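You operate a simulated robot arm through the tools that you are given. There is no shell and no other tool. Be economical: measure what you need, move in short steps, check, and stop when the job is done.

The job below is to be done with a simulated robot arm. You get a single attempt, and the scene is never put back.

TASK
Lift the cone off the flow table and crank 2 drops.
Fine: free the table and press reset once first; cone on the rubber mat.

It is judged by the outcome, as a careful person would: the job done as asked, and still so three seconds after it is handed in. It fails if anything else is knocked over, pushed out of place, dropped, spilled or broken.

THE ROBOT
A 7-joint arm with a two-finger parallel gripper, fixed in place. Base frame: the origin is at the foot of the arm, x ahead of it, y to its left, z up. Lengths are in m, angles in degrees, forces in N, time in s.
With the tool pointing down near the work surface it reaches from about 0.2 to 0.6 m from the base axis. Its first joint turns from -66.0 to 66.0 degrees. Payload 2.6 kg.
The tool frame sits at the grasp point between the pads (the TCP): z along the fingers, y along the line on which they close. The tips reach 0.03 m beyond it. The gripper opens to 0.094 m. The fingers are 0.028 m wide and 0.01 m thick; the gripper's body (0.05 by 0.096 m) begins 0.055 m behind the TCP.
Orientation is that of the tool frame in the base frame, as [roll, pitch, yaw] about the fixed x, y, z axes, in that order (R = Rz(yaw) Ry(pitch) Rx(roll)). With the fingers straight down and closing along the base's y, the tool's x points along the base's -x, its y along +y and its z along -z.

THE INTERFACE
- The arm moves only by the tool apply_moves. Its argument "motion" is a list of rows, each a list of 3 entries, a list of its own where there are three numbers: the shift along the tool's x, y, z in m, then the turn, a rotation vector about the tool's x, y, z in degrees, then the closure, from 0 (fully open) to 1 (shut). In form: [[[tx, ty, tz], [wx, wy, wz], hand], ...]. A call has 1 to 10 rows; each row shifts and turns the commanded pose from where the row before left it, along the tool's axes as they then stand. Rows are played at 5 a second. More than 0.05 m and 8.6 degrees between two rows, or a gripper value outside its range, and nothing of the call is played. Where a pose cannot be reached the arm comes as near as it can. A force on the tool above 40 N (or 10 N above the force at the start of the call, whichever is more), or a blocked arm, ends the call early, and 0.2 s more pass. Each finger travels about 0.072 m/s and halts on what it meets, pressing with about 25 N; the grip force reading is that of the motor and also rises with nothing between the fingers. The clock runs only during rows and for 0.2 s after the last one: add rows that do not move to give the fingers time. It gives the time, the measured TCP pose, the force on the tool (base axes), the opening and the grip force at its end, in the units of the frame above (readings bear some noise), with the torque about the TCP (base axes, N m) and any sound that the robot's microphone picked up.
- Cameras (640 x 400 px; columns grow to the right, rows downward): "scene" is fixed at [0.0222, 0.4178, 0.5719]; the picture's right is [-0.88, -0.47, 0.00], its down [-0.23, 0.43, -0.87] and it looks along [0.41, -0.77, -0.49] (base axes); focal length 351 px, centre (320, 200). "wrist" rides on the gripper at [0.076, 0.014, -0.102] in the tool frame; the picture's right is [-0.18, 0.98, 0.00], its down [-0.75, -0.14, -0.64] and it looks along [-0.63, -0.12, 0.77] (tool axes); focal length 243 px, centre (320, 200). There is no depth. A picture from a camera that has moved, and an enlarged one, comes with that camera's place and axes in the base frame and with its lens.
- capture(camera): a new picture of that camera. The clock stands still meanwhile.
- enlarge(camera, box): a new picture of the part [left, top, right, bottom] of that camera's present view, enlarged. The clock stands still meanwhile.
- hand_in(): hands the job in; it is judged then, once.

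Go step by step. Nothing tells you positions but the pictures and the camera data: compare them with the known pose of the tool, close in by small moves and look again before you grip or let go. The budget is 120 turns and 76 pictures, counting those below and the enlarged ones. Unless the task says otherwise, let go and move clear before handing in, and close with one line.

The tools are called after ">>>" by a JSON object that holds its "method" and its "body". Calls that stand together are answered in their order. apply_moves: Moves the arm, as the interface text tells. Its arguments: {"type":"object","properties":{"motion":{"type":"array"}},"required":["motion"]} The other tools are called the same way: capture (camera) takes a picture; enlarge (camera, box) takes an enlarged picture of a part of a camera's view; hand_in () hands the job in.

At the start:

```text
t: 0.0
tool_pos: [0.4157, -0.0926, 0.3454]
tcp_rot: [179.9, 0.0, -180.0]
force: [1.1, -0.1, 0.3]
moment: [0.0, -0.02, 0.02]
opening: 0.0938
finger_force: 0.1
```

scene: 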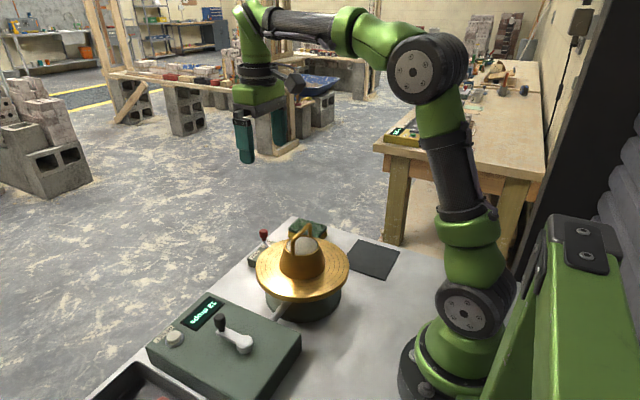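
wrist: 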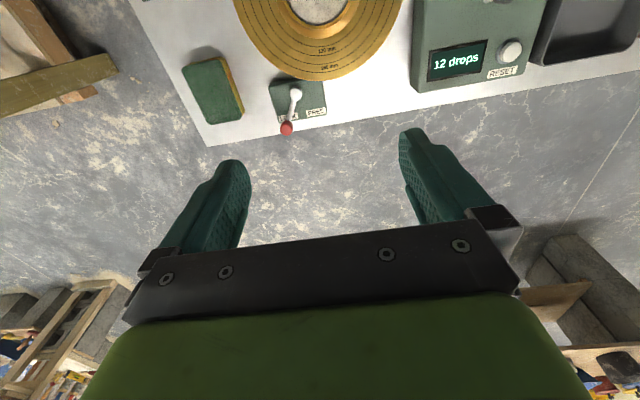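

I see a flow table with a brass cone on it, a small red-knobbed lever (probably the lock), a counter box with a crank and reset button, and a dark mat. I'll zoom in on these details first.

>>> {"method": "enlarge", "body": {"camera": "scene", "box": [220, 200, 420, 325]}}

>>> {"method": "enlarge", "body": {"camera": "scene", "box": [100, 275, 340, 400]}}

>>> {"method": "enlarge", "body": {"camera": "wrist", "box": [160, 0, 560, 150]}}

```text
3.20 times, centred on (320, 262) of scene
camera zoom: at [0.0222, 0.4178, 0.5719], right [-0.88, -0.47, 0.0], down [-0.23, 0.43, -0.87], along [0.41, -0.77, -0.49], focal length 1123 px, centre (320, 0)
```

zoom: 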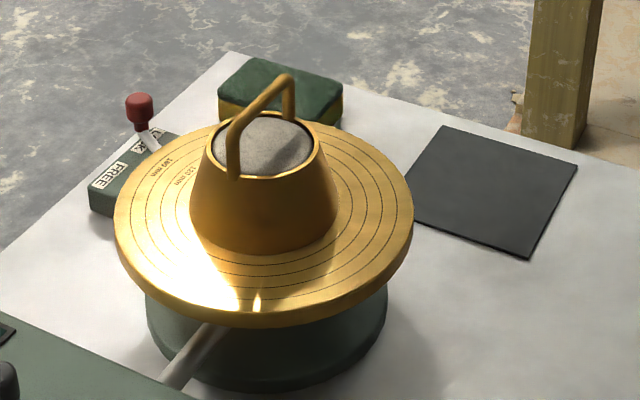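

```text
2.67 times, centred on (220, 338) of scene
camera zoom: at [0.0222, 0.4178, 0.5719], right [-0.88, -0.47, 0.0], down [-0.23, 0.43, -0.87], along [0.41, -0.77, -0.49], focal length 936 px, centre (587, -167)
```

zoom: 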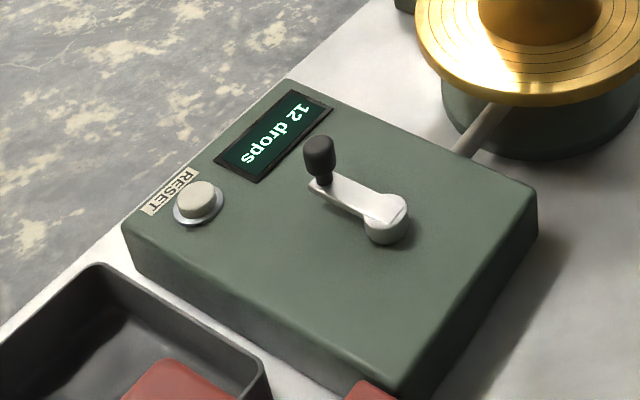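

```text
1.60 times, centred on (360, 75) of wrist
camera zoom: at [0.3408, -0.0794, 0.4466], right [0.18, 0.98, 0.0], down [0.75, -0.14, 0.64], along [0.63, -0.12, -0.77], focal length 388 px, centre (256, 400)
```

zoom: 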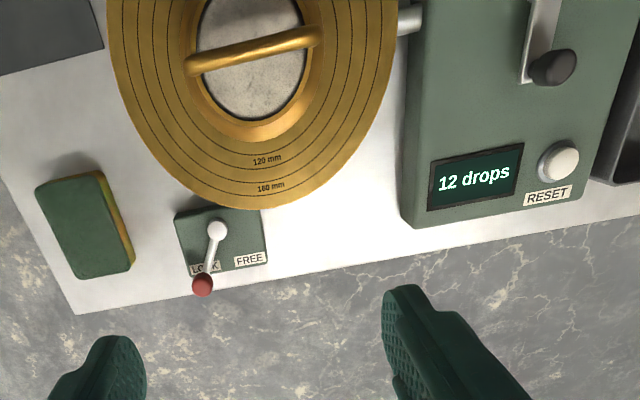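

Triangulating from both views: reset button ≈ (0.446, 0.166, 0.058), lever knob ≈ (0.495, -0.166, 0.060) at LOCK with FREE toward +y, cone handle bar ≈ (0.331, -0.083, 0.165) along y, mat centre ≈ (0.242, -0.27), crank knob ≈ (0.374, 0.122, 0.096). I'll free the table first, moving with shut fingers to above the -y side of the lever.

>>> {"method": "apply_moves", "body": {"motion": [[[-0.016, -0.0214, 0.025], [0, 0, 0], 1], [[-0.016, -0.0214, 0.025], [0, 0, 0], 1], [[-0.016, -0.0214, 0.025], [0, 0, 0], 1], [[-0.016, -0.0214, 0.025], [0, 0, 0], 1], [[-0.015, -0.0214, 0.025], [0, 0, 0], 1], [[0, 0, 0], [0, 0, 0], 1], [[0, 0, 0], [0, 0, 0], 1]]}}

>>> {"method": "capture", "body": {"camera": "wrist"}}

>>> {"method": "enlarge", "body": {"camera": "scene", "box": [200, 150, 360, 275]}}

```text
t: 1.6
tool_pos: [0.4958, -0.2005, 0.2189]
tcp_rot: [-179.9, 0.1, 179.9]
force: [0.2, 0.3, -0.7]
moment: [0.0, 0.03, -0.01]
opening: 0.0
finger_force: 24.7
```

```text
70 pictures are left
camera wrist: at [0.4197, -0.1863, 0.3212], right [0.18, 0.98, 0.0], down [0.75, -0.14, 0.64], along [0.63, -0.12, -0.77], focal length 243 px, centre (320, 200)
```

wrist: 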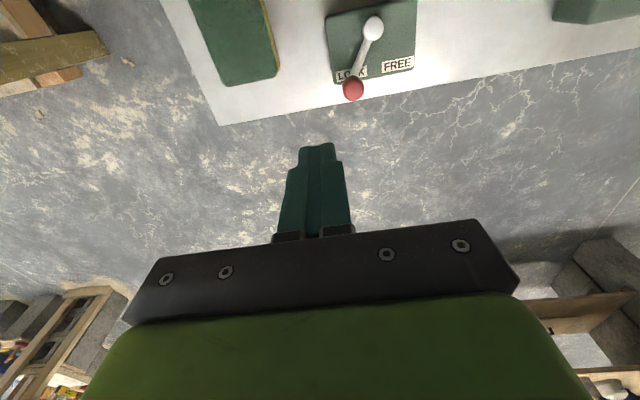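

```text
3.20 times, centred on (280, 212) of scene
camera zoom: at [0.0223, 0.4178, 0.5719], right [-0.88, -0.47, 0.0], down [-0.23, 0.43, -0.87], along [0.41, -0.77, -0.49], focal length 1123 px, centre (448, 160)
```

zoom: 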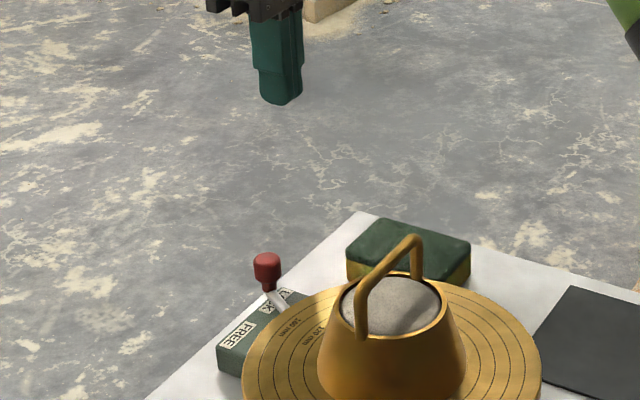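

The fingers are at x≈0.496, y≈-0.20, and the knob is confirmed at about (0.495, -0.167). I'll descend beside it and check before pushing.

>>> {"method": "apply_moves", "body": {"motion": [[[0, 0.001, 0.04], [0, 0, 0], 1], [[0, 0, 0.04], [0, 0, 0], 1], [[0, 0, 0.04], [0, 0, 0], 1], [[0, 0, 0.021], [0, 0, 0], 1], [[0, 0, 0], [0, 0, 0], 1]]}}

>>> {"method": "enlarge", "body": {"camera": "scene", "box": [200, 150, 360, 275]}}

>>> {"method": "capture", "body": {"camera": "wrist"}}

```text
t: 2.8
tool_pos: [0.4938, -0.1989, 0.0808]
tcp_rot: [180.0, 0.0, -179.9]
force: [-0.3, -0.7, 0.5]
moment: [0.0, 0.02, -0.03]
opening: 0.0
finger_force: 25.5
```

```text
3.20 times, centred on (280, 212) of scene
camera zoom: at [0.0222, 0.4178, 0.5719], right [-0.88, -0.47, 0.0], down [-0.23, 0.43, -0.87], along [0.41, -0.77, -0.49], focal length 1123 px, centre (448, 160)
```

zoom: 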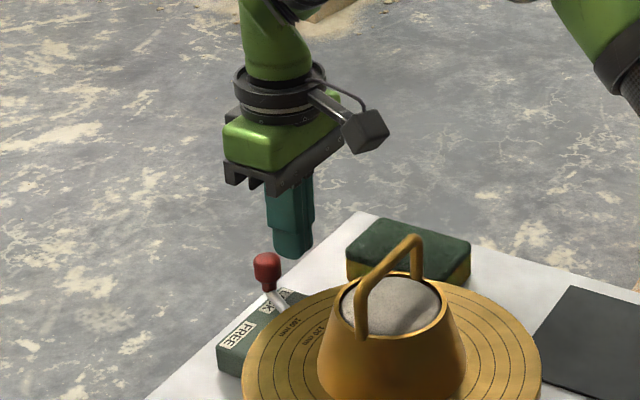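

```text
67 pictures are left
camera wrist: at [0.4194, -0.1854, 0.1811], right [0.18, 0.98, 0.0], down [0.75, -0.14, 0.64], along [0.63, -0.12, -0.77], focal length 243 px, centre (320, 200)
```

wrist: 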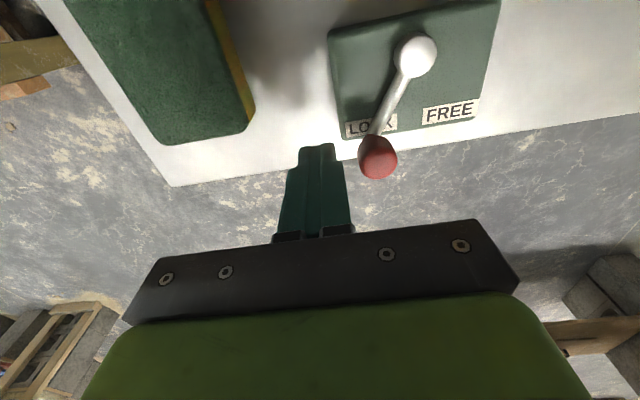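

The tips sit just beside the knob at x≈0.494. I'll lower slightly and push the knob toward +y (FREE).

>>> {"method": "apply_moves", "body": {"motion": [[[0, 0, 0.006], [0, 0, 0], 1], [[0, 0.012, 0], [0, 0, 0], 1], [[0, 0.01, 0], [0, 0, 0], 1], [[0, 0.01, 0], [0, 0, 0], 1], [[0, 0.01, 0], [0, 0, 0], 1], [[0, 0.01, 0], [0, 0, 0], 1], [[0, 0.008, 0], [0, 0, 0], 1], [[0, 0, 0], [0, 0, 0], 1]]}}

>>> {"method": "capture", "body": {"camera": "wrist"}}

```text
t: 4.6
tool_pos: [0.4951, -0.1396, 0.0726]
tcp_rot: [180.0, 0.0, 179.9]
force: [0.7, -0.1, -0.5]
moment: [0.01, -0.01, 0.02]
opening: 0.0003
finger_force: 25.3
```

```text
66 pictures are left
camera wrist: at [0.4196, -0.1249, 0.1747], right [0.18, 0.98, 0.0], down [0.75, -0.14, 0.64], along [0.63, -0.12, -0.77], focal length 243 px, centre (320, 200)
```

wrist: 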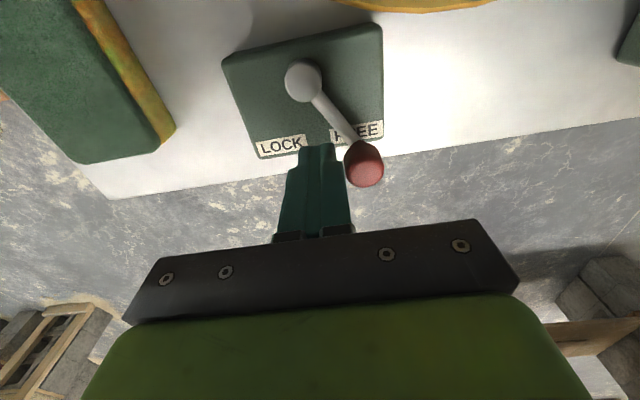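

The lever now points at FREE (knob ≈ y -0.115). I'll nudge a few mm further to see whether it's at its stop.

>>> {"method": "apply_moves", "body": {"motion": [[[0, 0.003, 0], [0, 0, 0], 1], [[0, 0.003, 0], [0, 0, 0], 1], [[0, 0, 0], [0, 0, 0], 1]]}}

>>> {"method": "capture", "body": {"camera": "wrist"}}

```text
t: 5.4
tool_pos: [0.4949, -0.1331, 0.0737]
tcp_rot: [180.0, -0.1, -180.0]
force: [-0.4, -3.2, -0.9]
moment: [-0.08, 0.01, -0.01]
opening: 0.0
finger_force: 24.9
```

```text
65 pictures are left
camera wrist: at [0.4197, -0.1197, 0.1747], right [0.18, 0.98, 0.0], down [0.75, -0.14, 0.64], along [0.63, -0.12, -0.77], focal length 243 px, centre (320, 200)
```

wrist: 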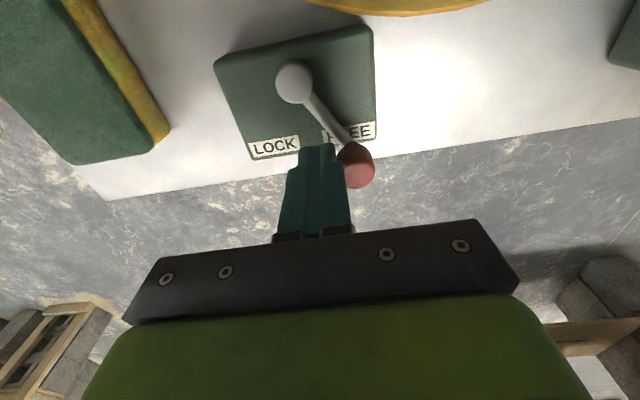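

The lever is at its FREE stop (3 N resistance). I'll back off, raise, and travel to above the reset button.

>>> {"method": "apply_moves", "body": {"motion": [[[0, -0.012, 0], [0, 0, 0], 1], [[0, 0, -0.045], [0, 0, 0], 1], [[0, 0, -0.045], [0, 0, 0], 1], [[0, 0, -0.036], [0, 0, 0], 1]]}}

>>> {"method": "apply_moves", "body": {"motion": [[[0.007, 0.0445, 0], [0, 0, 0], 1], [[0.007, 0.0445, 0], [0, 0, 0], 1], [[0.007, 0.0445, 0], [0, 0, 0], 1], [[0.007, 0.0445, 0], [0, 0, 0], 1], [[0.007, 0.0445, 0], [0, 0, 0], 1], [[0.007, 0.0445, 0], [0, 0, 0], 1], [[0.0075, 0.0445, 0], [0, 0, 0], 1], [[0, 0, 0], [0, 0, 0], 1]]}}

>>> {"method": "capture", "body": {"camera": "wrist"}}

>>> {"method": "capture", "body": {"camera": "scene"}}

```text
t: 6.4
tool_pos: [0.4959, -0.1445, 0.1982]
tcp_rot: [-180.0, -0.1, 180.0]
force: [0.5, -0.1, -0.1]
moment: [0.0, -0.02, 0.01]
opening: 0.0001
finger_force: 24.8
```

```text
t: 8.2
tool_pos: [0.4468, 0.1683, 0.1988]
tcp_rot: [179.9, 0.0, -180.0]
force: [-0.1, -0.6, 0.2]
moment: [0.02, -0.02, -0.02]
opening: 0.0
finger_force: 25.1
```

```text
64 pictures are left
camera wrist: at [0.371, 0.1812, 0.3009], right [0.18, 0.98, 0.0], down [0.75, -0.14, 0.64], along [0.63, -0.12, -0.77], focal length 243 px, centre (320, 200)
```

wrist: 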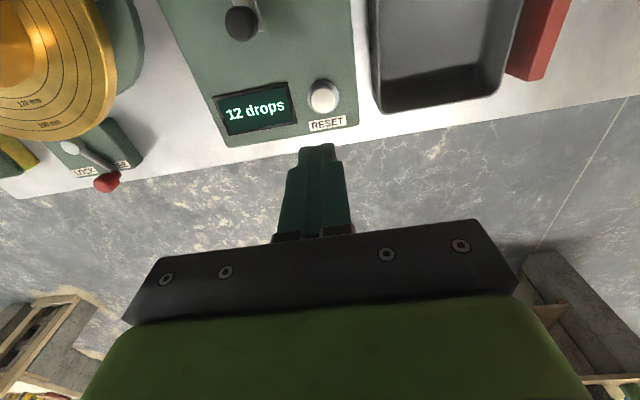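

```text
63 pictures are left
```

scene: 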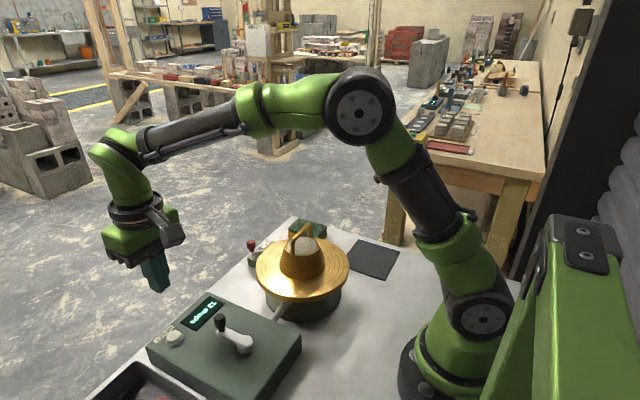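

Button now estimated at (0.443, 0.169); fingers are directly above it. I'll descend to about 1 cm above and check.

>>> {"method": "apply_moves", "body": {"motion": [[[0.002, 0, 0.04], [0, 0, 0], 1], [[0, 0, 0.04], [0, 0, 0], 1], [[0, 0, 0.02], [0, 0, 0], 1], [[0, 0, 0], [0, 0, 0], 1]]}}

>>> {"method": "capture", "body": {"camera": "wrist"}}

>>> {"method": "enlarge", "body": {"camera": "scene", "box": [100, 260, 260, 385]}}

```text
t: 9.2
tool_pos: [0.444, 0.1673, 0.0977]
tcp_rot: [-180.0, -0.1, 179.9]
force: [0.1, 0.2, -0.8]
moment: [0.02, 0.02, -0.05]
opening: 0.0
finger_force: 25.3
```

```text
62 pictures are left
camera wrist: at [0.3686, 0.1804, 0.1999], right [0.18, 0.98, 0.0], down [0.75, -0.14, 0.64], along [0.63, -0.12, -0.77], focal length 243 px, centre (320, 200)
```

wrist: 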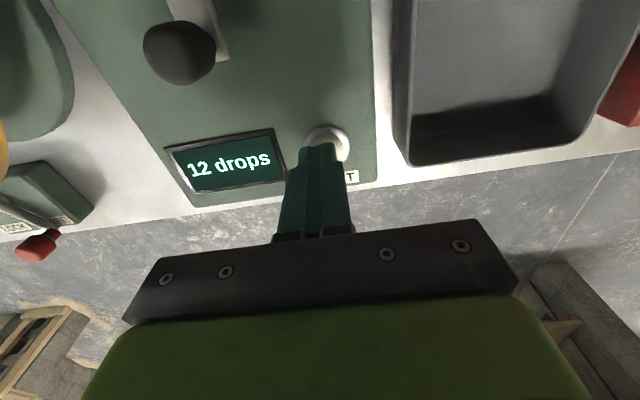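

```text
3.20 times, centred on (180, 322) of scene
camera zoom: at [0.0222, 0.4178, 0.5719], right [-0.88, -0.47, 0.0], down [-0.23, 0.43, -0.87], along [0.41, -0.77, -0.49], focal length 1123 px, centre (768, -192)
```

zoom: 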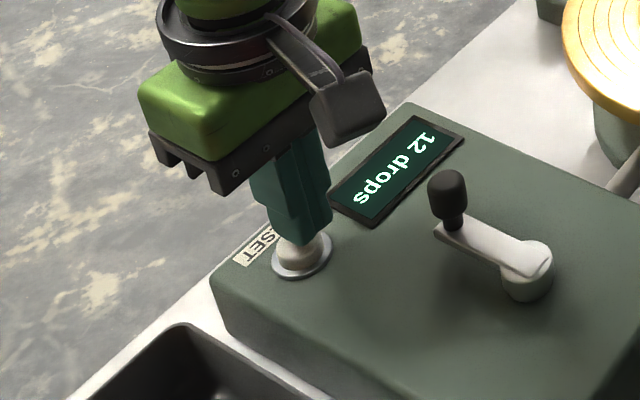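

The fingertips are over the button; a 3 mm shift to +y centres them. Then I'll press in small steps.

>>> {"method": "apply_moves", "body": {"motion": [[[0, 0.003, 0.004], [0, 0, 0], 1], [[0, 0, 0.003], [0, 0, 0], 1], [[0, 0, 0.003], [0, 0, 0], 1], [[0, 0, 0.002], [0, 0, 0], 1]]}}

>>> {"method": "capture", "body": {"camera": "wrist"}}

```text
t: 10.2
tool_pos: [0.4444, 0.1691, 0.0874]
tcp_rot: [-180.0, 0.0, -179.9]
force: [0.6, -0.1, 3.8]
moment: [0.02, -0.02, -0.01]
opening: 0.0001
finger_force: 25.2
heard: click
```

```text
60 pictures are left
camera wrist: at [0.3682, 0.1833, 0.1888], right [0.18, 0.98, 0.0], down [0.75, -0.14, 0.64], along [0.63, -0.12, -0.77], focal length 243 px, centre (320, 200)
```

wrist: 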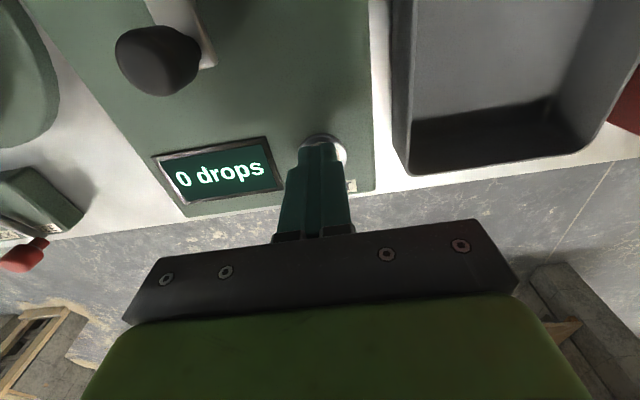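

Click heard and the display shows 0 drops. I'll retract straight up, then turn the tool 90° so the fingers close along x, across the cone's handle bar.

>>> {"method": "apply_moves", "body": {"motion": [[[0, 0, -0.045], [0, 0, 0], 1], [[0, 0, -0.045], [0, 0, 0], 1], [[0, 0, -0.045], [0, 0, 0], 1], [[0, 0, -0.04], [0, 0, 0], 1]]}}

>>> {"method": "apply_moves", "body": {"motion": [[[0, 0, 0], [0, 0, 8.5], 0.5], [[0, 0, 0], [0, 0, 8.5], 0.5], [[0, 0, 0], [0, 0, 8.5], 0.5], [[0, 0, 0], [0, 0, 8.5], 0.5], [[0, 0, 0], [0, 0, 8.5], 0.5], [[0, 0, 0], [0, 0, 8.5], 0.5], [[0, 0, 0], [0, 0, 8.5], 0.5], [[0, 0, 0], [0, 0, 8.5], 0.5], [[0, 0, 0], [0, 0, 8.5], 0.5], [[0, 0, 0], [0, 0, 8.5], 0.5]]}}

>>> {"method": "apply_moves", "body": {"motion": [[[0, 0, 0], [0, 0, 5], 0.5], [[0, 0, 0], [0, 0, 0], 0.5], [[0, 0, 0], [0, 0, 0], 0.5]]}}

>>> {"method": "capture", "body": {"camera": "wrist"}}

```text
t: 11.2
tool_pos: [0.4447, 0.1702, 0.2624]
tcp_rot: [-180.0, 0.0, 179.9]
force: [-0.1, -0.4, -0.2]
moment: [-0.01, 0.0, 0.02]
opening: 0.0
finger_force: 25.3
```

```text
t: 13.4
tool_pos: [0.4437, 0.1696, 0.2622]
tcp_rot: [-180.0, 0.0, 94.8]
force: [-0.2, 0.2, 0.0]
moment: [-0.01, 0.05, -0.02]
opening: 0.0471
finger_force: 0.0
```

```text
t: 14.2
tool_pos: [0.444, 0.1691, 0.2614]
tcp_rot: [179.9, 0.0, 89.9]
force: [-0.2, -0.2, -0.1]
moment: [0.01, 0.0, 0.0]
opening: 0.0471
finger_force: 0.1
```

```text
59 pictures are left
camera wrist: at [0.4588, 0.2453, 0.3636], right [0.98, -0.18, 0.0], down [-0.14, -0.75, 0.64], along [-0.12, -0.63, -0.77], focal length 243 px, centre (320, 200)
```

wrist: 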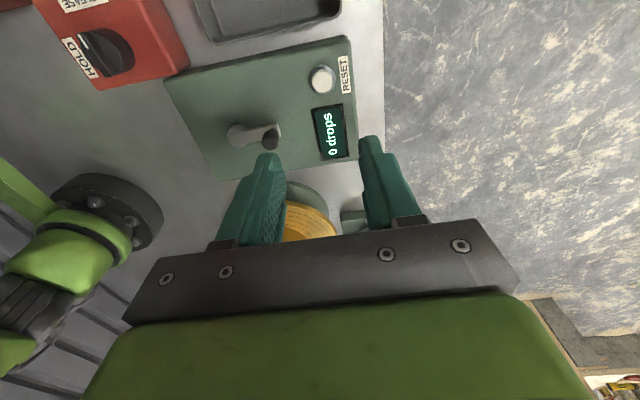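

Tool is turned. A second, red box with a HOLD/RELEASE knob is visible past the tray; I'll look at it to understand what it does.

>>> {"method": "enlarge", "body": {"camera": "wrist", "box": [0, 0, 360, 190]}}

>>> {"method": "capture", "body": {"camera": "scene"}}

```text
1.78 times, centred on (180, 95) of wrist
camera zoom: at [0.4588, 0.2453, 0.3636], right [0.98, -0.18, 0.0], down [-0.14, -0.75, 0.64], along [-0.12, -0.63, -0.77], focal length 431 px, centre (569, 387)
```

zoom: 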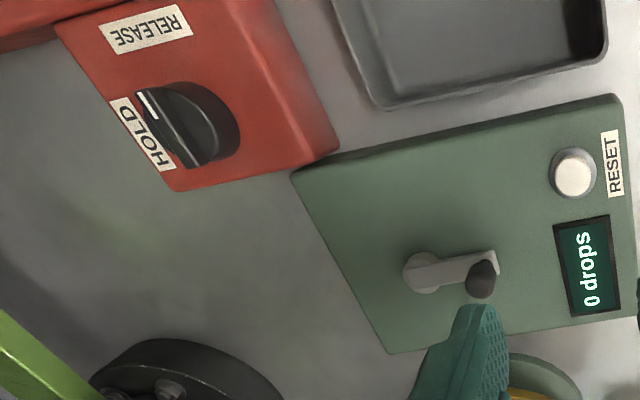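

```text
57 pictures are left
```

scene: 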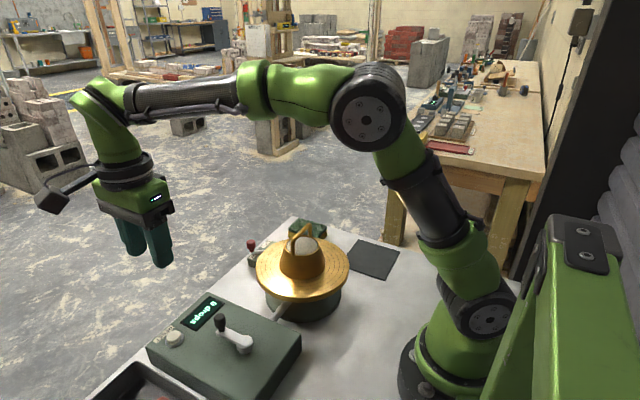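

The red box is separate equipment that the task doesn't mention, so I'll leave it alone. Next I move over the cone handle at (0.331, -0.083).

>>> {"method": "apply_moves", "body": {"motion": [[[-0.042, -0.0188, 0], [0, 0, 0], 0.5], [[-0.042, -0.0188, 0], [0, 0, 0], 0.5], [[-0.042, -0.0188, 0], [0, 0, 0], 0.5], [[-0.042, -0.0188, 0], [0, 0, 0], 0.5], [[-0.042, -0.0188, 0], [0, 0, 0], 0.5], [[-0.042, -0.0188, 0], [0, 0, 0], 0.5], [[0, 0, 0], [0, 0, 0], 0.5]]}}

>>> {"method": "capture", "body": {"camera": "wrist"}}

>>> {"method": "enlarge", "body": {"camera": "scene", "box": [220, 150, 420, 275]}}

```text
t: 15.8
tool_pos: [0.3304, -0.0855, 0.2601]
tcp_rot: [-180.0, 0.1, 90.2]
force: [0.0, -0.1, -0.3]
moment: [-0.02, 0.01, 0.0]
opening: 0.047
finger_force: 0.0
```

```text
56 pictures are left
camera wrist: at [0.3452, -0.0084, 0.3625], right [0.98, -0.18, 0.0], down [-0.14, -0.75, 0.64], along [-0.12, -0.63, -0.77], focal length 243 px, centre (320, 200)
```

wrist: 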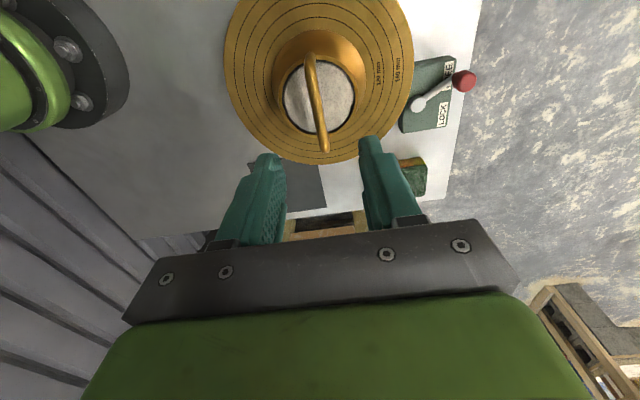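

```text
3.20 times, centred on (320, 212) of scene
camera zoom: at [0.0222, 0.4178, 0.5719], right [-0.88, -0.47, 0.0], down [-0.23, 0.43, -0.87], along [0.41, -0.77, -0.49], focal length 1123 px, centre (320, 160)
```

zoom: 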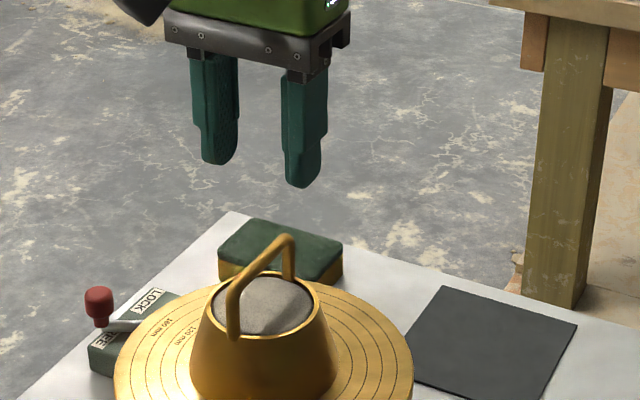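

The bar centre refines to about (0.330, -0.079). I'll shift slightly and descend so the bar sits between the pads near the tips, then check.

>>> {"method": "apply_moves", "body": {"motion": [[[0.0065, 0, 0.03], [0, 0, 0], 0.5], [[0, 0, 0.03], [0, 0, 0], 0.5], [[0, 0, 0.018], [0, 0, 0], 0.5], [[0, 0, 0], [0, 0, 0], 0.5]]}}

>>> {"method": "capture", "body": {"camera": "wrist"}}

>>> {"method": "enlarge", "body": {"camera": "scene", "box": [240, 190, 380, 280]}}

```text
t: 16.8
tool_pos: [0.3313, -0.0764, 0.1833]
tcp_rot: [180.0, 0.0, 89.9]
force: [0.0, 0.0, -0.3]
moment: [0.02, -0.01, -0.01]
opening: 0.0471
finger_force: 0.0
```

```text
54 pictures are left
camera wrist: at [0.3458, -0.0006, 0.2852], right [0.98, -0.18, 0.0], down [-0.14, -0.75, 0.64], along [-0.12, -0.63, -0.77], focal length 243 px, centre (320, 200)
```

wrist: 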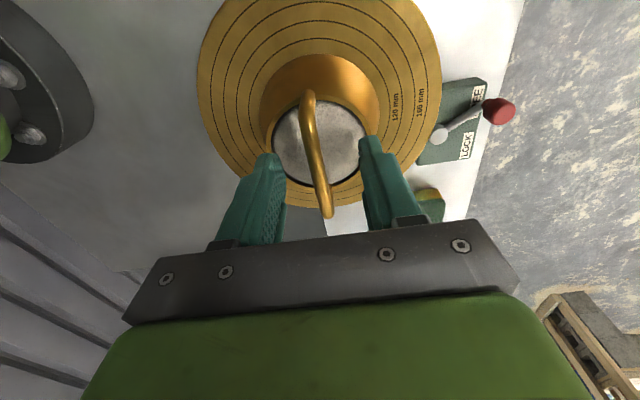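

```text
4.44 times, centred on (310, 235) of scene
camera zoom: at [0.0222, 0.4178, 0.5719], right [-0.88, -0.47, 0.0], down [-0.23, 0.43, -0.87], along [0.41, -0.77, -0.49], focal length 1560 px, centre (364, 44)
```

zoom: 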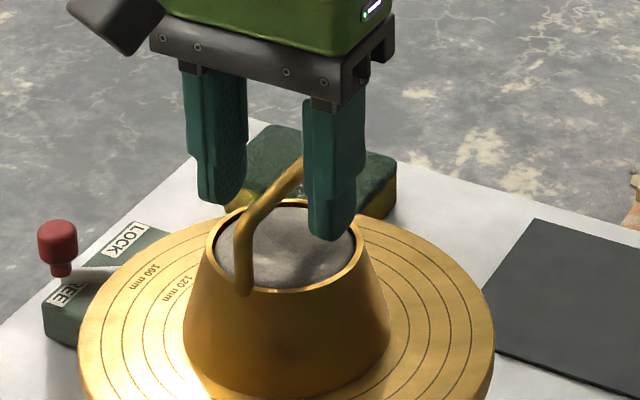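

The bar lies between the pads, centred. I'll go 3 mm lower and close on it.

>>> {"method": "apply_moves", "body": {"motion": [[[0, 0, 0.003], [0, 0, 0], 0.5], [[0, 0, 0], [0, 0, 0], 1], [[0, 0, 0], [0, 0, 0], 1], [[0, 0, 0], [0, 0, 0], 1], [[0, 0, 0], [0, 0, 0], 1]]}}

>>> {"method": "enlarge", "body": {"camera": "scene", "box": [240, 190, 380, 280]}}

```text
t: 18.0
tool_pos: [0.3313, -0.0766, 0.1793]
tcp_rot: [-180.0, 0.0, 89.9]
force: [-0.1, -0.2, 0.4]
moment: [0.0, 0.04, -0.03]
opening: 0.0084
finger_force: 24.9
```

```text
4.44 times, centred on (310, 235) of scene
camera zoom: at [0.0223, 0.4178, 0.5719], right [-0.88, -0.47, 0.0], down [-0.23, 0.43, -0.87], along [0.41, -0.77, -0.49], focal length 1560 px, centre (364, 44)
```

zoom: 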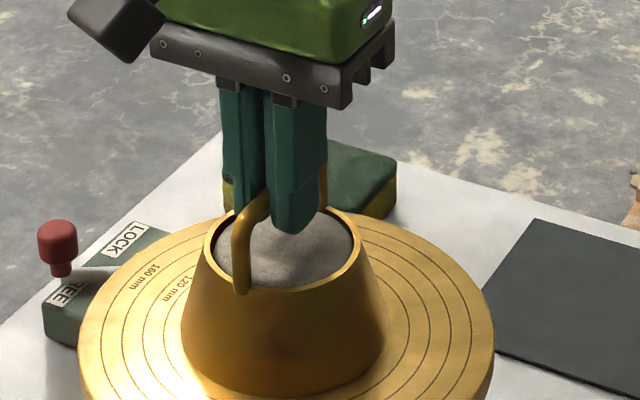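

Gripped on the 8.4 mm bar. I'll lift slowly and vertically.

>>> {"method": "apply_moves", "body": {"motion": [[[0, 0, -0.004], [0, 0, 0], 1], [[0, 0, -0.006], [0, 0, 0], 1], [[0, 0, -0.008], [0, 0, 0], 1], [[0, 0, -0.01], [0, 0, 0], 1], [[0, 0, -0.012], [0, 0, 0], 1], [[0, 0, -0.015], [0, 0, 0], 1], [[0, 0, -0.015], [0, 0, 0], 1], [[0, 0, -0.015], [0, 0, 0], 1], [[0, 0, -0.015], [0, 0, 0], 1], [[0, 0, 0], [0, 0, 0], 1]]}}

>>> {"method": "capture", "body": {"camera": "scene"}}

>>> {"method": "capture", "body": {"camera": "wrist"}}

```text
t: 20.2
tool_pos: [0.3303, -0.0767, 0.2806]
tcp_rot: [180.0, 0.0, 90.0]
force: [0.1, -1.0, 0.7]
moment: [0.0, -0.01, 0.01]
opening: 0.0
finger_force: 25.3
```

```text
51 pictures are left
```

scene: 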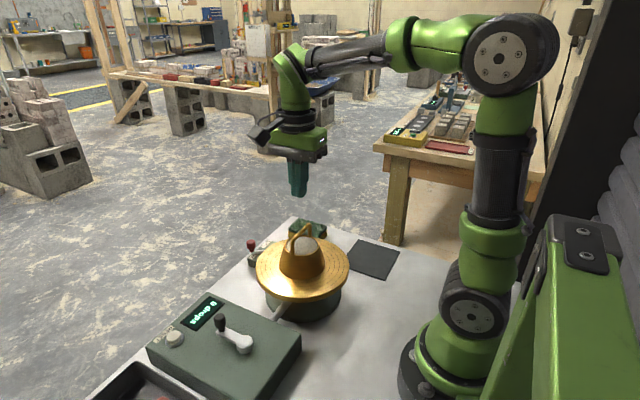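

```text
50 pictures are left
camera wrist: at [0.3457, -0.0009, 0.3828], right [0.98, -0.18, 0.0], down [-0.14, -0.75, 0.64], along [-0.12, -0.63, -0.77], focal length 243 px, centre (320, 200)
```

wrist: 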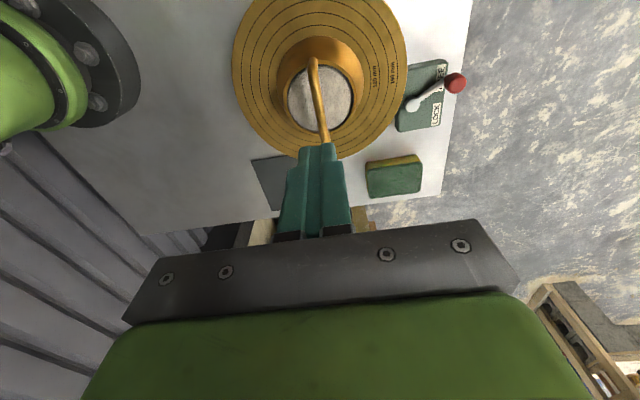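

The bar slipped out of the grip and the cone stayed put, apparently undisturbed. I'll check the cone closely, and also what the HOLD/RELEASE box might act on.

>>> {"method": "enlarge", "body": {"camera": "scene", "box": [240, 200, 380, 330]}}

>>> {"method": "enlarge", "body": {"camera": "scene", "box": [80, 300, 340, 400]}}

>>> {"method": "enlarge", "body": {"camera": "wrist", "box": [200, 0, 440, 160]}}

```text
3.08 times, centred on (310, 265) of scene
camera zoom: at [0.0222, 0.4178, 0.5719], right [-0.88, -0.47, 0.0], down [-0.23, 0.43, -0.87], along [0.41, -0.77, -0.49], focal length 1080 px, centre (351, 0)
```

zoom: 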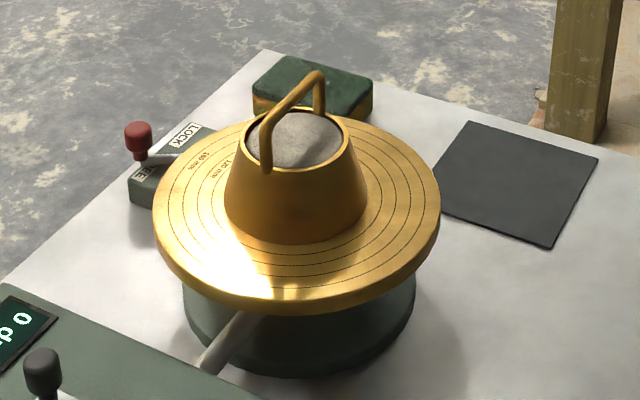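

```text
2.46 times, centred on (210, 350) of scene
camera zoom: at [0.0222, 0.4178, 0.5719], right [-0.88, -0.47, 0.0], down [-0.23, 0.43, -0.87], along [0.41, -0.77, -0.49], focal length 864 px, centre (591, -169)
```

zoom: 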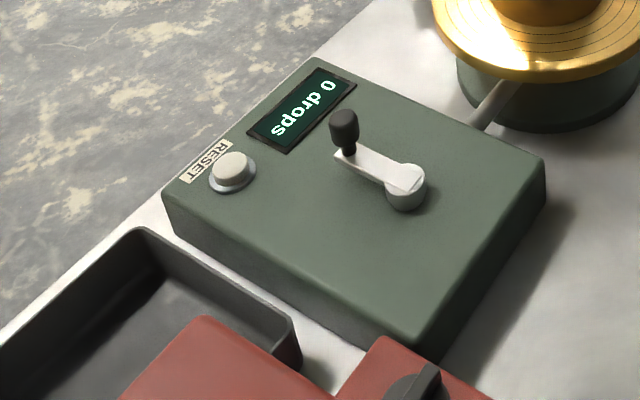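

```text
2.50 times, centred on (320, 80) of wrist
camera zoom: at [0.3457, -0.0009, 0.3828], right [0.98, -0.18, 0.0], down [-0.14, -0.75, 0.64], along [-0.12, -0.63, -0.77], focal length 606 px, centre (320, 500)
```

zoom: 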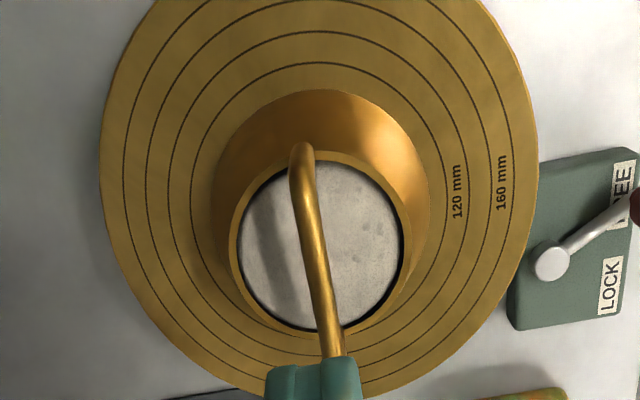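

The cone is unmoved and the slip left no damage. I'll retry with the bar deeper between the pads and lift in tiny steps while reading the force.

>>> {"method": "apply_moves", "body": {"motion": [[[0, 0, 0], [0, 0, 0], 0.6], [[0, 0, 0.03], [0, 0, 0], 0.6], [[0, 0, 0.03], [0, 0, 0], 0.6], [[0, 0, 0.03], [0, 0, 0], 0.6], [[0, 0, 0.011], [0, 0, 0], 0.6], [[0, 0, 0.003], [0, 0, 0], 0.6], [[0, 0, 0], [0, 0, 0], 0.6]]}}

>>> {"method": "enlarge", "body": {"camera": "scene", "box": [260, 200, 360, 280]}}

```text
t: 21.8
tool_pos: [0.3307, -0.0756, 0.177]
tcp_rot: [-180.0, -0.1, 90.0]
force: [-0.3, 0.7, -0.5]
moment: [-0.02, -0.01, 0.0]
opening: 0.0374
finger_force: 0.2
```

```text
5.00 times, centred on (310, 240) of scene
camera zoom: at [0.0222, 0.4178, 0.5719], right [-0.88, -0.47, 0.0], down [-0.23, 0.43, -0.87], along [0.41, -0.77, -0.49], focal length 1755 px, centre (370, 0)
```

zoom: 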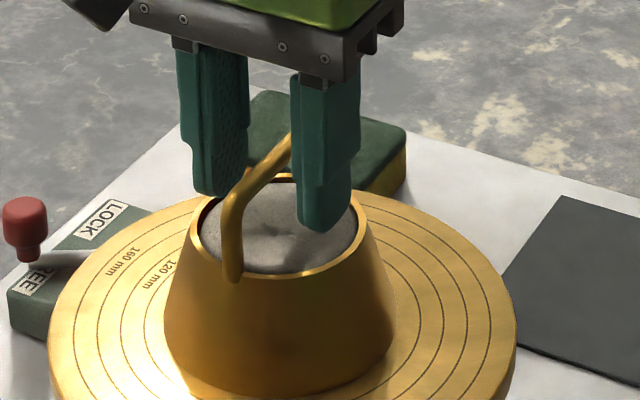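

There's still a little clearance above the mortar, so I'll go 3 mm lower, close, and lift just 4 mm to read the load.

>>> {"method": "apply_moves", "body": {"motion": [[[0, 0, 0.003], [0, 0, 0], 0.6], [[0, 0, 0], [0, 0, 0], 1], [[0, 0, 0], [0, 0, 0], 1], [[0, 0, 0], [0, 0, 0], 1], [[0, 0, 0], [0, 0, 0], 1]]}}

>>> {"method": "apply_moves", "body": {"motion": [[[0, 0, -0.002], [0, 0, 0], 1], [[0, 0, -0.002], [0, 0, 0], 1]]}}

```text
t: 23.0
tool_pos: [0.3307, -0.0755, 0.1736]
tcp_rot: [-180.0, -0.1, 90.0]
force: [-1.9, -0.1, 5.1]
moment: [-0.14, 0.03, -0.03]
opening: 0.0086
finger_force: 25.0
```

```text
t: 23.6
tool_pos: [0.3307, -0.0766, 0.1776]
tcp_rot: [179.9, 0.0, 90.0]
force: [0.8, -0.6, -2.8]
moment: [0.01, -0.01, 0.01]
opening: 0.0086
finger_force: 25.1
```

Load is only -2.8 N after a 4 mm lift. I'll lift a bit more and look whether the cone follows.

>>> {"method": "apply_moves", "body": {"motion": [[[0, 0, -0.002], [0, 0, 0], 1], [[0, 0, -0.002], [0, 0, 0], 1]]}}

>>> {"method": "enlarge", "body": {"camera": "scene", "box": [260, 200, 360, 280]}}

```text
t: 24.2
tool_pos: [0.3329, -0.0769, 0.1811]
tcp_rot: [179.9, 0.0, 90.0]
force: [-0.1, 0.3, -4.0]
moment: [0.03, 0.02, 0.0]
opening: 0.0086
finger_force: 24.6
```

```text
5.00 times, centred on (310, 240) of scene
camera zoom: at [0.0223, 0.4178, 0.5719], right [-0.88, -0.47, 0.0], down [-0.23, 0.43, -0.87], along [0.41, -0.77, -0.49], focal length 1755 px, centre (370, 0)
```

zoom: 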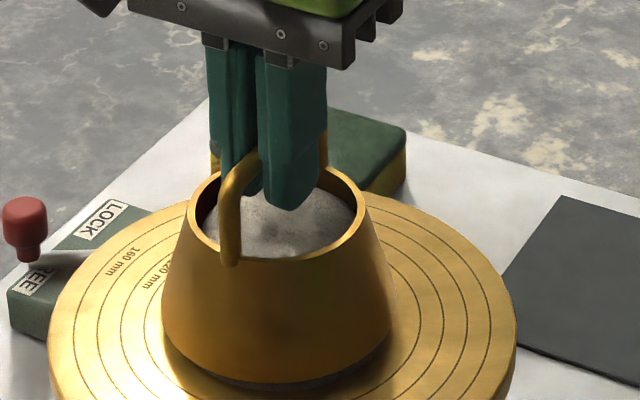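

The cone is rising while the mortar stays. The earlier pull was too fast or too shallow, so I'll continue slowly.

>>> {"method": "apply_moves", "body": {"motion": [[[0, 0, -0.002], [0, 0, 0], 1], [[0, 0, -0.002], [0, 0, 0], 1], [[0, 0, -0.002], [0, 0, 0], 1], [[0, 0, -0.002], [0, 0, 0], 1], [[0, 0, -0.002], [0, 0, 0], 1], [[0, 0, -0.002], [0, 0, 0], 1]]}}

>>> {"method": "apply_moves", "body": {"motion": [[[0, 0, -0.003], [0, 0, 0], 1], [[0, 0, -0.003], [0, 0, 0], 1], [[0, 0, -0.003], [0, 0, 0], 1], [[0, 0, -0.003], [0, 0, 0], 1], [[0, 0, -0.003], [0, 0, 0], 1], [[0, 0, -0.003], [0, 0, 0], 1]]}}

>>> {"method": "enlarge", "body": {"camera": "scene", "box": [240, 180, 380, 290]}}

```text
t: 25.6
tool_pos: [0.3321, -0.0759, 0.1934]
tcp_rot: [179.9, 0.1, 90.1]
force: [0.2, 0.2, -2.7]
moment: [0.03, -0.01, -0.01]
opening: 0.0083
finger_force: 25.0
```

```text
t: 27.0
tool_pos: [0.3321, -0.0753, 0.2121]
tcp_rot: [179.9, 0.0, 90.0]
force: [0.2, -0.3, -3.6]
moment: [0.01, -0.01, -0.02]
opening: 0.0085
finger_force: 25.3
```

```text
3.64 times, centred on (310, 235) of scene
camera zoom: at [0.0223, 0.4178, 0.5719], right [-0.88, -0.47, 0.0], down [-0.23, 0.43, -0.87], along [0.41, -0.77, -0.49], focal length 1277 px, centre (356, 73)
```

zoom: 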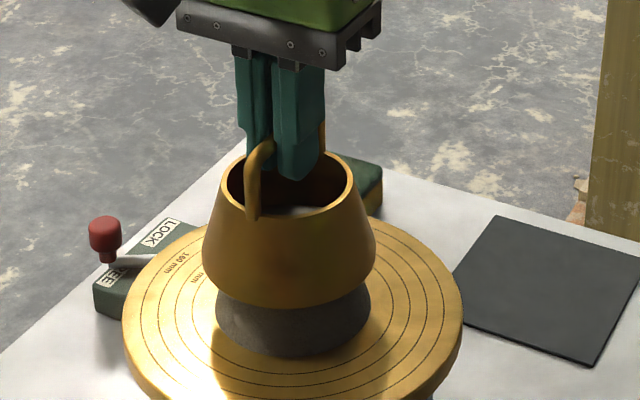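

Cone is well up the mortar. I continue up until its rim clears the mortar top.

>>> {"method": "apply_moves", "body": {"motion": [[[0, 0, -0.005], [0, 0, 0], 1], [[0, 0, -0.005], [0, 0, 0], 1], [[0, 0, -0.005], [0, 0, 0], 1], [[0, 0, -0.005], [0, 0, 0], 1], [[0, 0, -0.006], [0, 0, 0], 1], [[0, 0, -0.007], [0, 0, 0], 1], [[0, 0, -0.008], [0, 0, 0], 1], [[0, 0, -0.008], [0, 0, 0], 1], [[0, 0, -0.006], [0, 0, 0], 1], [[0, 0, 0], [0, 0, 0], 1]]}}

>>> {"method": "enlarge", "body": {"camera": "scene", "box": [220, 160, 420, 290]}}

>>> {"method": "capture", "body": {"camera": "wrist"}}

```text
t: 29.2
tool_pos: [0.3306, -0.0773, 0.2661]
tcp_rot: [179.9, 0.0, 90.0]
force: [0.8, 0.4, -4.2]
moment: [0.03, 0.03, 0.01]
opening: 0.0084
finger_force: 24.7
```

```text
3.08 times, centred on (320, 225) of scene
camera zoom: at [0.0223, 0.4178, 0.5719], right [-0.88, -0.47, 0.0], down [-0.23, 0.43, -0.87], along [0.41, -0.77, -0.49], focal length 1080 px, centre (320, 123)
```

zoom: 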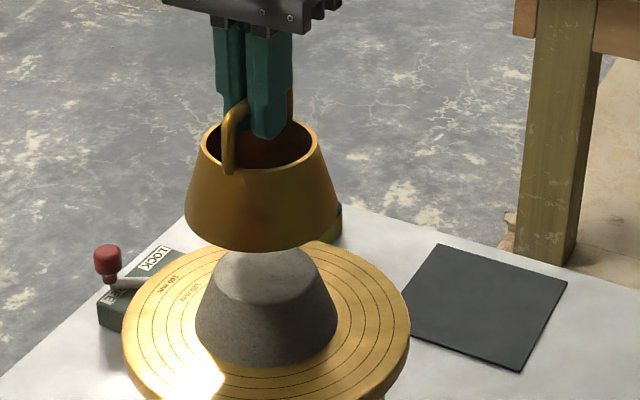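

```text
42 pictures are left
camera wrist: at [0.3458, -0.0006, 0.3687], right [0.98, -0.18, 0.0], down [-0.14, -0.75, 0.64], along [-0.12, -0.63, -0.77], focal length 243 px, centre (320, 200)
```

wrist: 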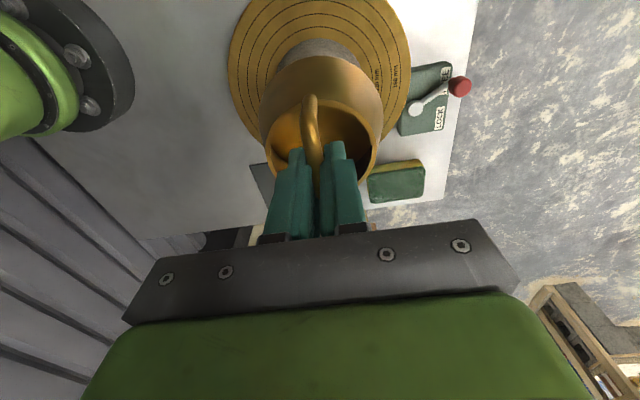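

The cone is clear and the mortar stands intact. I'll raise a little more and carry the cone smoothly to above the mat centre (0.242, -0.270).

>>> {"method": "apply_moves", "body": {"motion": [[[0, 0, -0.01], [0, 0, 0], 1], [[-0.01, -0.005, -0.005], [0, 0, 0], 1], [[-0.02, -0.01, 0], [0, 0, 0], 1], [[-0.027, -0.0126, 0], [0, 0, 0], 1], [[-0.027, -0.0126, 0], [0, 0, 0], 1], [[-0.027, -0.0126, 0], [0, 0, 0], 1], [[-0.027, -0.0126, 0], [0, 0, 0], 1], [[-0.027, -0.0122, 0], [0, 0, 0], 1], [[-0.017, -0.007, 0], [0, 0, 0], 1], [[-0.009, -0.004, 0], [0, 0, 0], 1]]}}

>>> {"method": "apply_moves", "body": {"motion": [[[0, 0, 0.03], [0, 0, 0], 1], [[0, 0, 0.03], [0, 0, 0], 1], [[0, 0, 0.03], [0, 0, 0], 1], [[0, 0, 0.03], [0, 0, 0], 1], [[0, 0, 0.02], [0, 0, 0], 1], [[0, 0, 0], [0, 0, 0], 1]]}}

>>> {"method": "capture", "body": {"camera": "wrist"}}

>>> {"method": "capture", "body": {"camera": "scene"}}

>>> {"method": "enlarge", "body": {"camera": "scene", "box": [300, 180, 440, 290]}}

```text
t: 31.4
tool_pos: [0.2431, -0.2674, 0.2828]
tcp_rot: [180.0, -0.1, 90.0]
force: [-0.5, -0.2, -3.0]
moment: [0.02, -0.02, -0.02]
opening: 0.0084
finger_force: 24.8
```

```text
t: 32.8
tool_pos: [0.2433, -0.2669, 0.1409]
tcp_rot: [-179.9, 0.0, 89.9]
force: [0.6, 0.0, -3.4]
moment: [0.0, -0.01, 0.01]
opening: 0.0084
finger_force: 25.1
```

```text
41 pictures are left
camera wrist: at [0.2568, -0.1911, 0.2436], right [0.98, -0.18, 0.0], down [-0.14, -0.75, 0.64], along [-0.12, -0.63, -0.77], focal length 243 px, centre (320, 200)
```

wrist: 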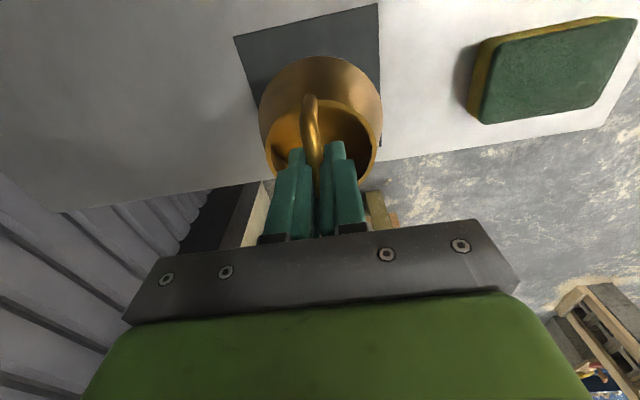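

```text
40 pictures are left
```

scene: 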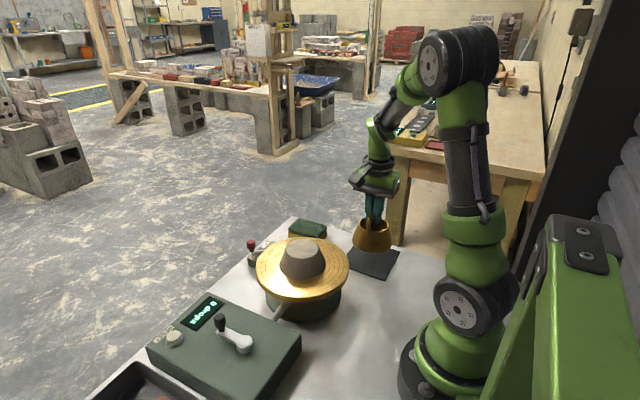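

```text
3.64 times, centred on (370, 235) of scene
camera zoom: at [0.0223, 0.4178, 0.5719], right [-0.88, -0.47, 0.0], down [-0.23, 0.43, -0.87], along [0.41, -0.77, -0.49], focal length 1277 px, centre (138, 73)
```

zoom: 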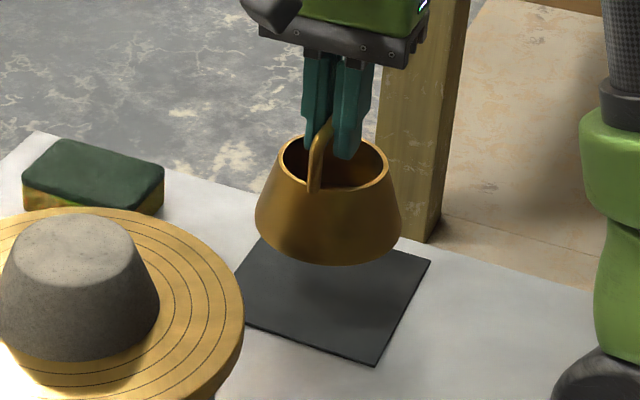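

The cone hangs level, and both views put the mat centre near (0.242, -0.267), which matches the cone. I'll lower to just above the mat and look.

>>> {"method": "apply_moves", "body": {"motion": [[[0, 0, 0.015], [0, 0, 0], 1], [[0, 0, 0.015], [0, 0, 0], 1], [[0, 0, 0.01], [0, 0, 0], 1], [[0, 0, 0.004], [0, 0, 0], 1], [[0, 0, 0], [0, 0, 0], 1]]}}

>>> {"method": "capture", "body": {"camera": "wrist"}}

>>> {"method": "enlarge", "body": {"camera": "scene", "box": [300, 180, 440, 290]}}

```text
t: 34.0
tool_pos: [0.2416, -0.2677, 0.0987]
tcp_rot: [180.0, 0.0, 90.2]
force: [-0.2, 0.7, -2.5]
moment: [-0.01, 0.0, 0.03]
opening: 0.0081
finger_force: 24.9
```

```text
38 pictures are left
camera wrist: at [0.2569, -0.1913, 0.1997], right [0.98, -0.18, 0.0], down [-0.14, -0.75, 0.64], along [-0.12, -0.63, -0.77], focal length 243 px, centre (320, 200)
```

wrist: 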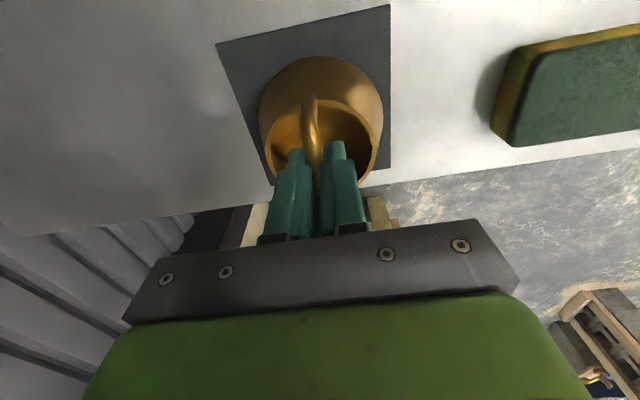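

```text
3.64 times, centred on (370, 235) of scene
camera zoom: at [0.0223, 0.4178, 0.5719], right [-0.88, -0.47, 0.0], down [-0.23, 0.43, -0.87], along [0.41, -0.77, -0.49], focal length 1277 px, centre (138, 73)
```

zoom: 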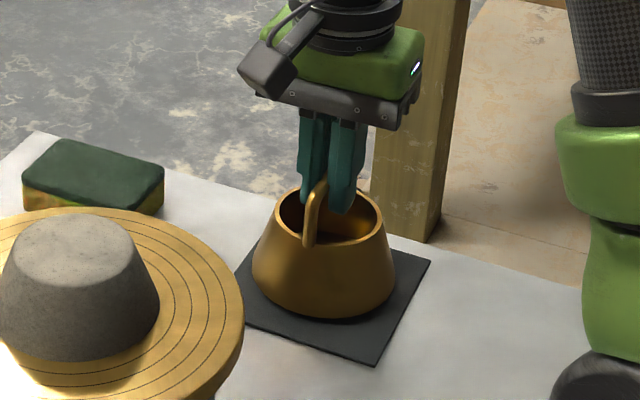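

The cone hovers about a centimetre above the mat, centred. I'll lower in 2 mm steps until the mat takes the weight.

>>> {"method": "apply_moves", "body": {"motion": [[[0, 0, 0.003], [0, 0, 0], 1], [[0, 0, 0.003], [0, 0, 0], 1], [[0, 0, 0.002], [0, 0, 0], 1], [[0, 0, 0.002], [0, 0, 0], 1]]}}

>>> {"method": "enlarge", "body": {"camera": "scene", "box": [300, 180, 440, 290]}}

```text
t: 34.8
tool_pos: [0.2419, -0.2669, 0.0916]
tcp_rot: [179.8, -0.1, 89.9]
force: [-2.0, 2.8, 4.4]
moment: [-0.14, -0.02, -0.03]
opening: 0.0085
finger_force: 24.8
stopped in row 4: the force on the tool passed its limit at 47 N (the readings are from after the stop); the commanded pose is now the measured one
```

```text
3.64 times, centred on (370, 235) of scene
camera zoom: at [0.0222, 0.4179, 0.5719], right [-0.88, -0.47, 0.0], down [-0.23, 0.43, -0.87], along [0.41, -0.77, -0.49], focal length 1277 px, centre (138, 73)
```

zoom: 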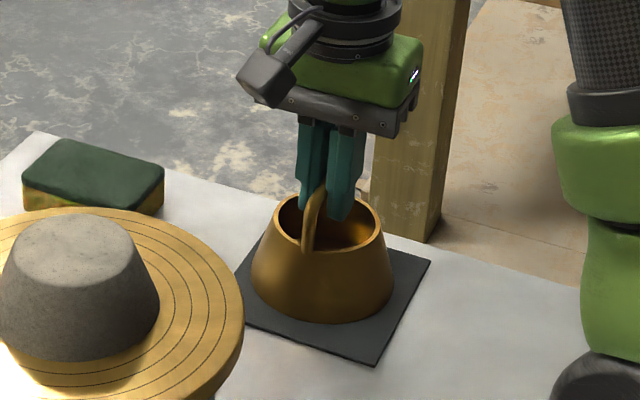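

The cone is seated on the mat. I'll open a little and rise straight up.

>>> {"method": "apply_moves", "body": {"motion": [[[0, 0, 0], [0, 0, 0], 0.7], [[0, 0, 0], [0, 0, 0], 0.7], [[0, 0, -0.01], [0, 0, 0], 0.7], [[0, 0, -0.02], [0, 0, 0], 0.7], [[0, 0, -0.04], [0, 0, 0], 0.7], [[0, 0, -0.045], [0, 0, 0], 0.7], [[0, 0, -0.045], [0, 0, 0], 0.7], [[0, 0, 0], [0, 0, 0], 0.7]]}}

>>> {"method": "capture", "body": {"camera": "wrist"}}

>>> {"method": "enlarge", "body": {"camera": "scene", "box": [300, 180, 440, 290]}}

```text
t: 36.6
tool_pos: [0.2426, -0.2685, 0.2538]
tcp_rot: [179.7, -0.2, 89.9]
force: [0.3, 0.4, -0.4]
moment: [0.01, -0.02, 0.02]
opening: 0.0284
finger_force: 0.0
```

```text
35 pictures are left
camera wrist: at [0.2574, -0.1929, 0.355], right [0.98, -0.19, 0.0], down [-0.14, -0.75, 0.64], along [-0.12, -0.63, -0.77], focal length 243 px, centre (320, 200)
```

wrist: 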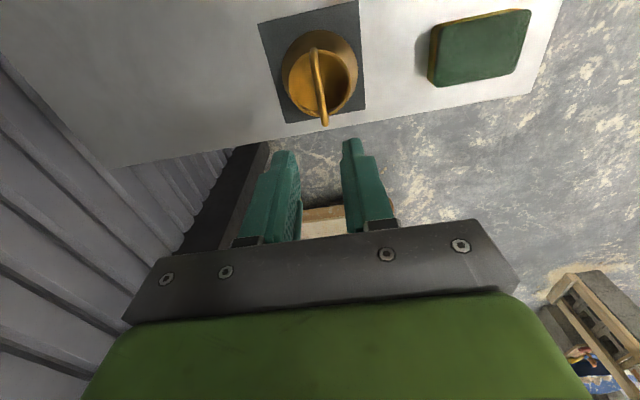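

```text
3.64 times, centred on (370, 235) of scene
camera zoom: at [0.0222, 0.4178, 0.5719], right [-0.88, -0.47, 0.0], down [-0.23, 0.43, -0.87], along [0.41, -0.77, -0.49], focal length 1277 px, centre (138, 73)
```

zoom: 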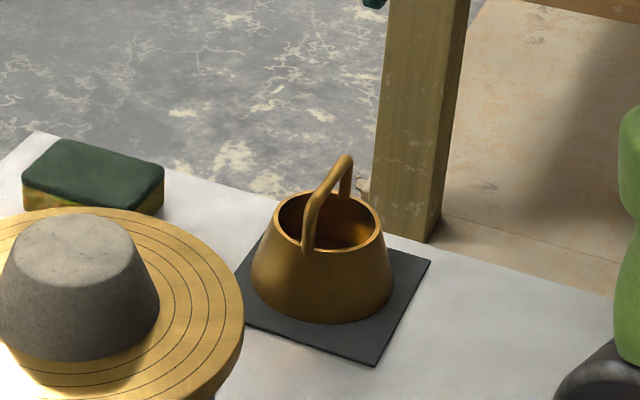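

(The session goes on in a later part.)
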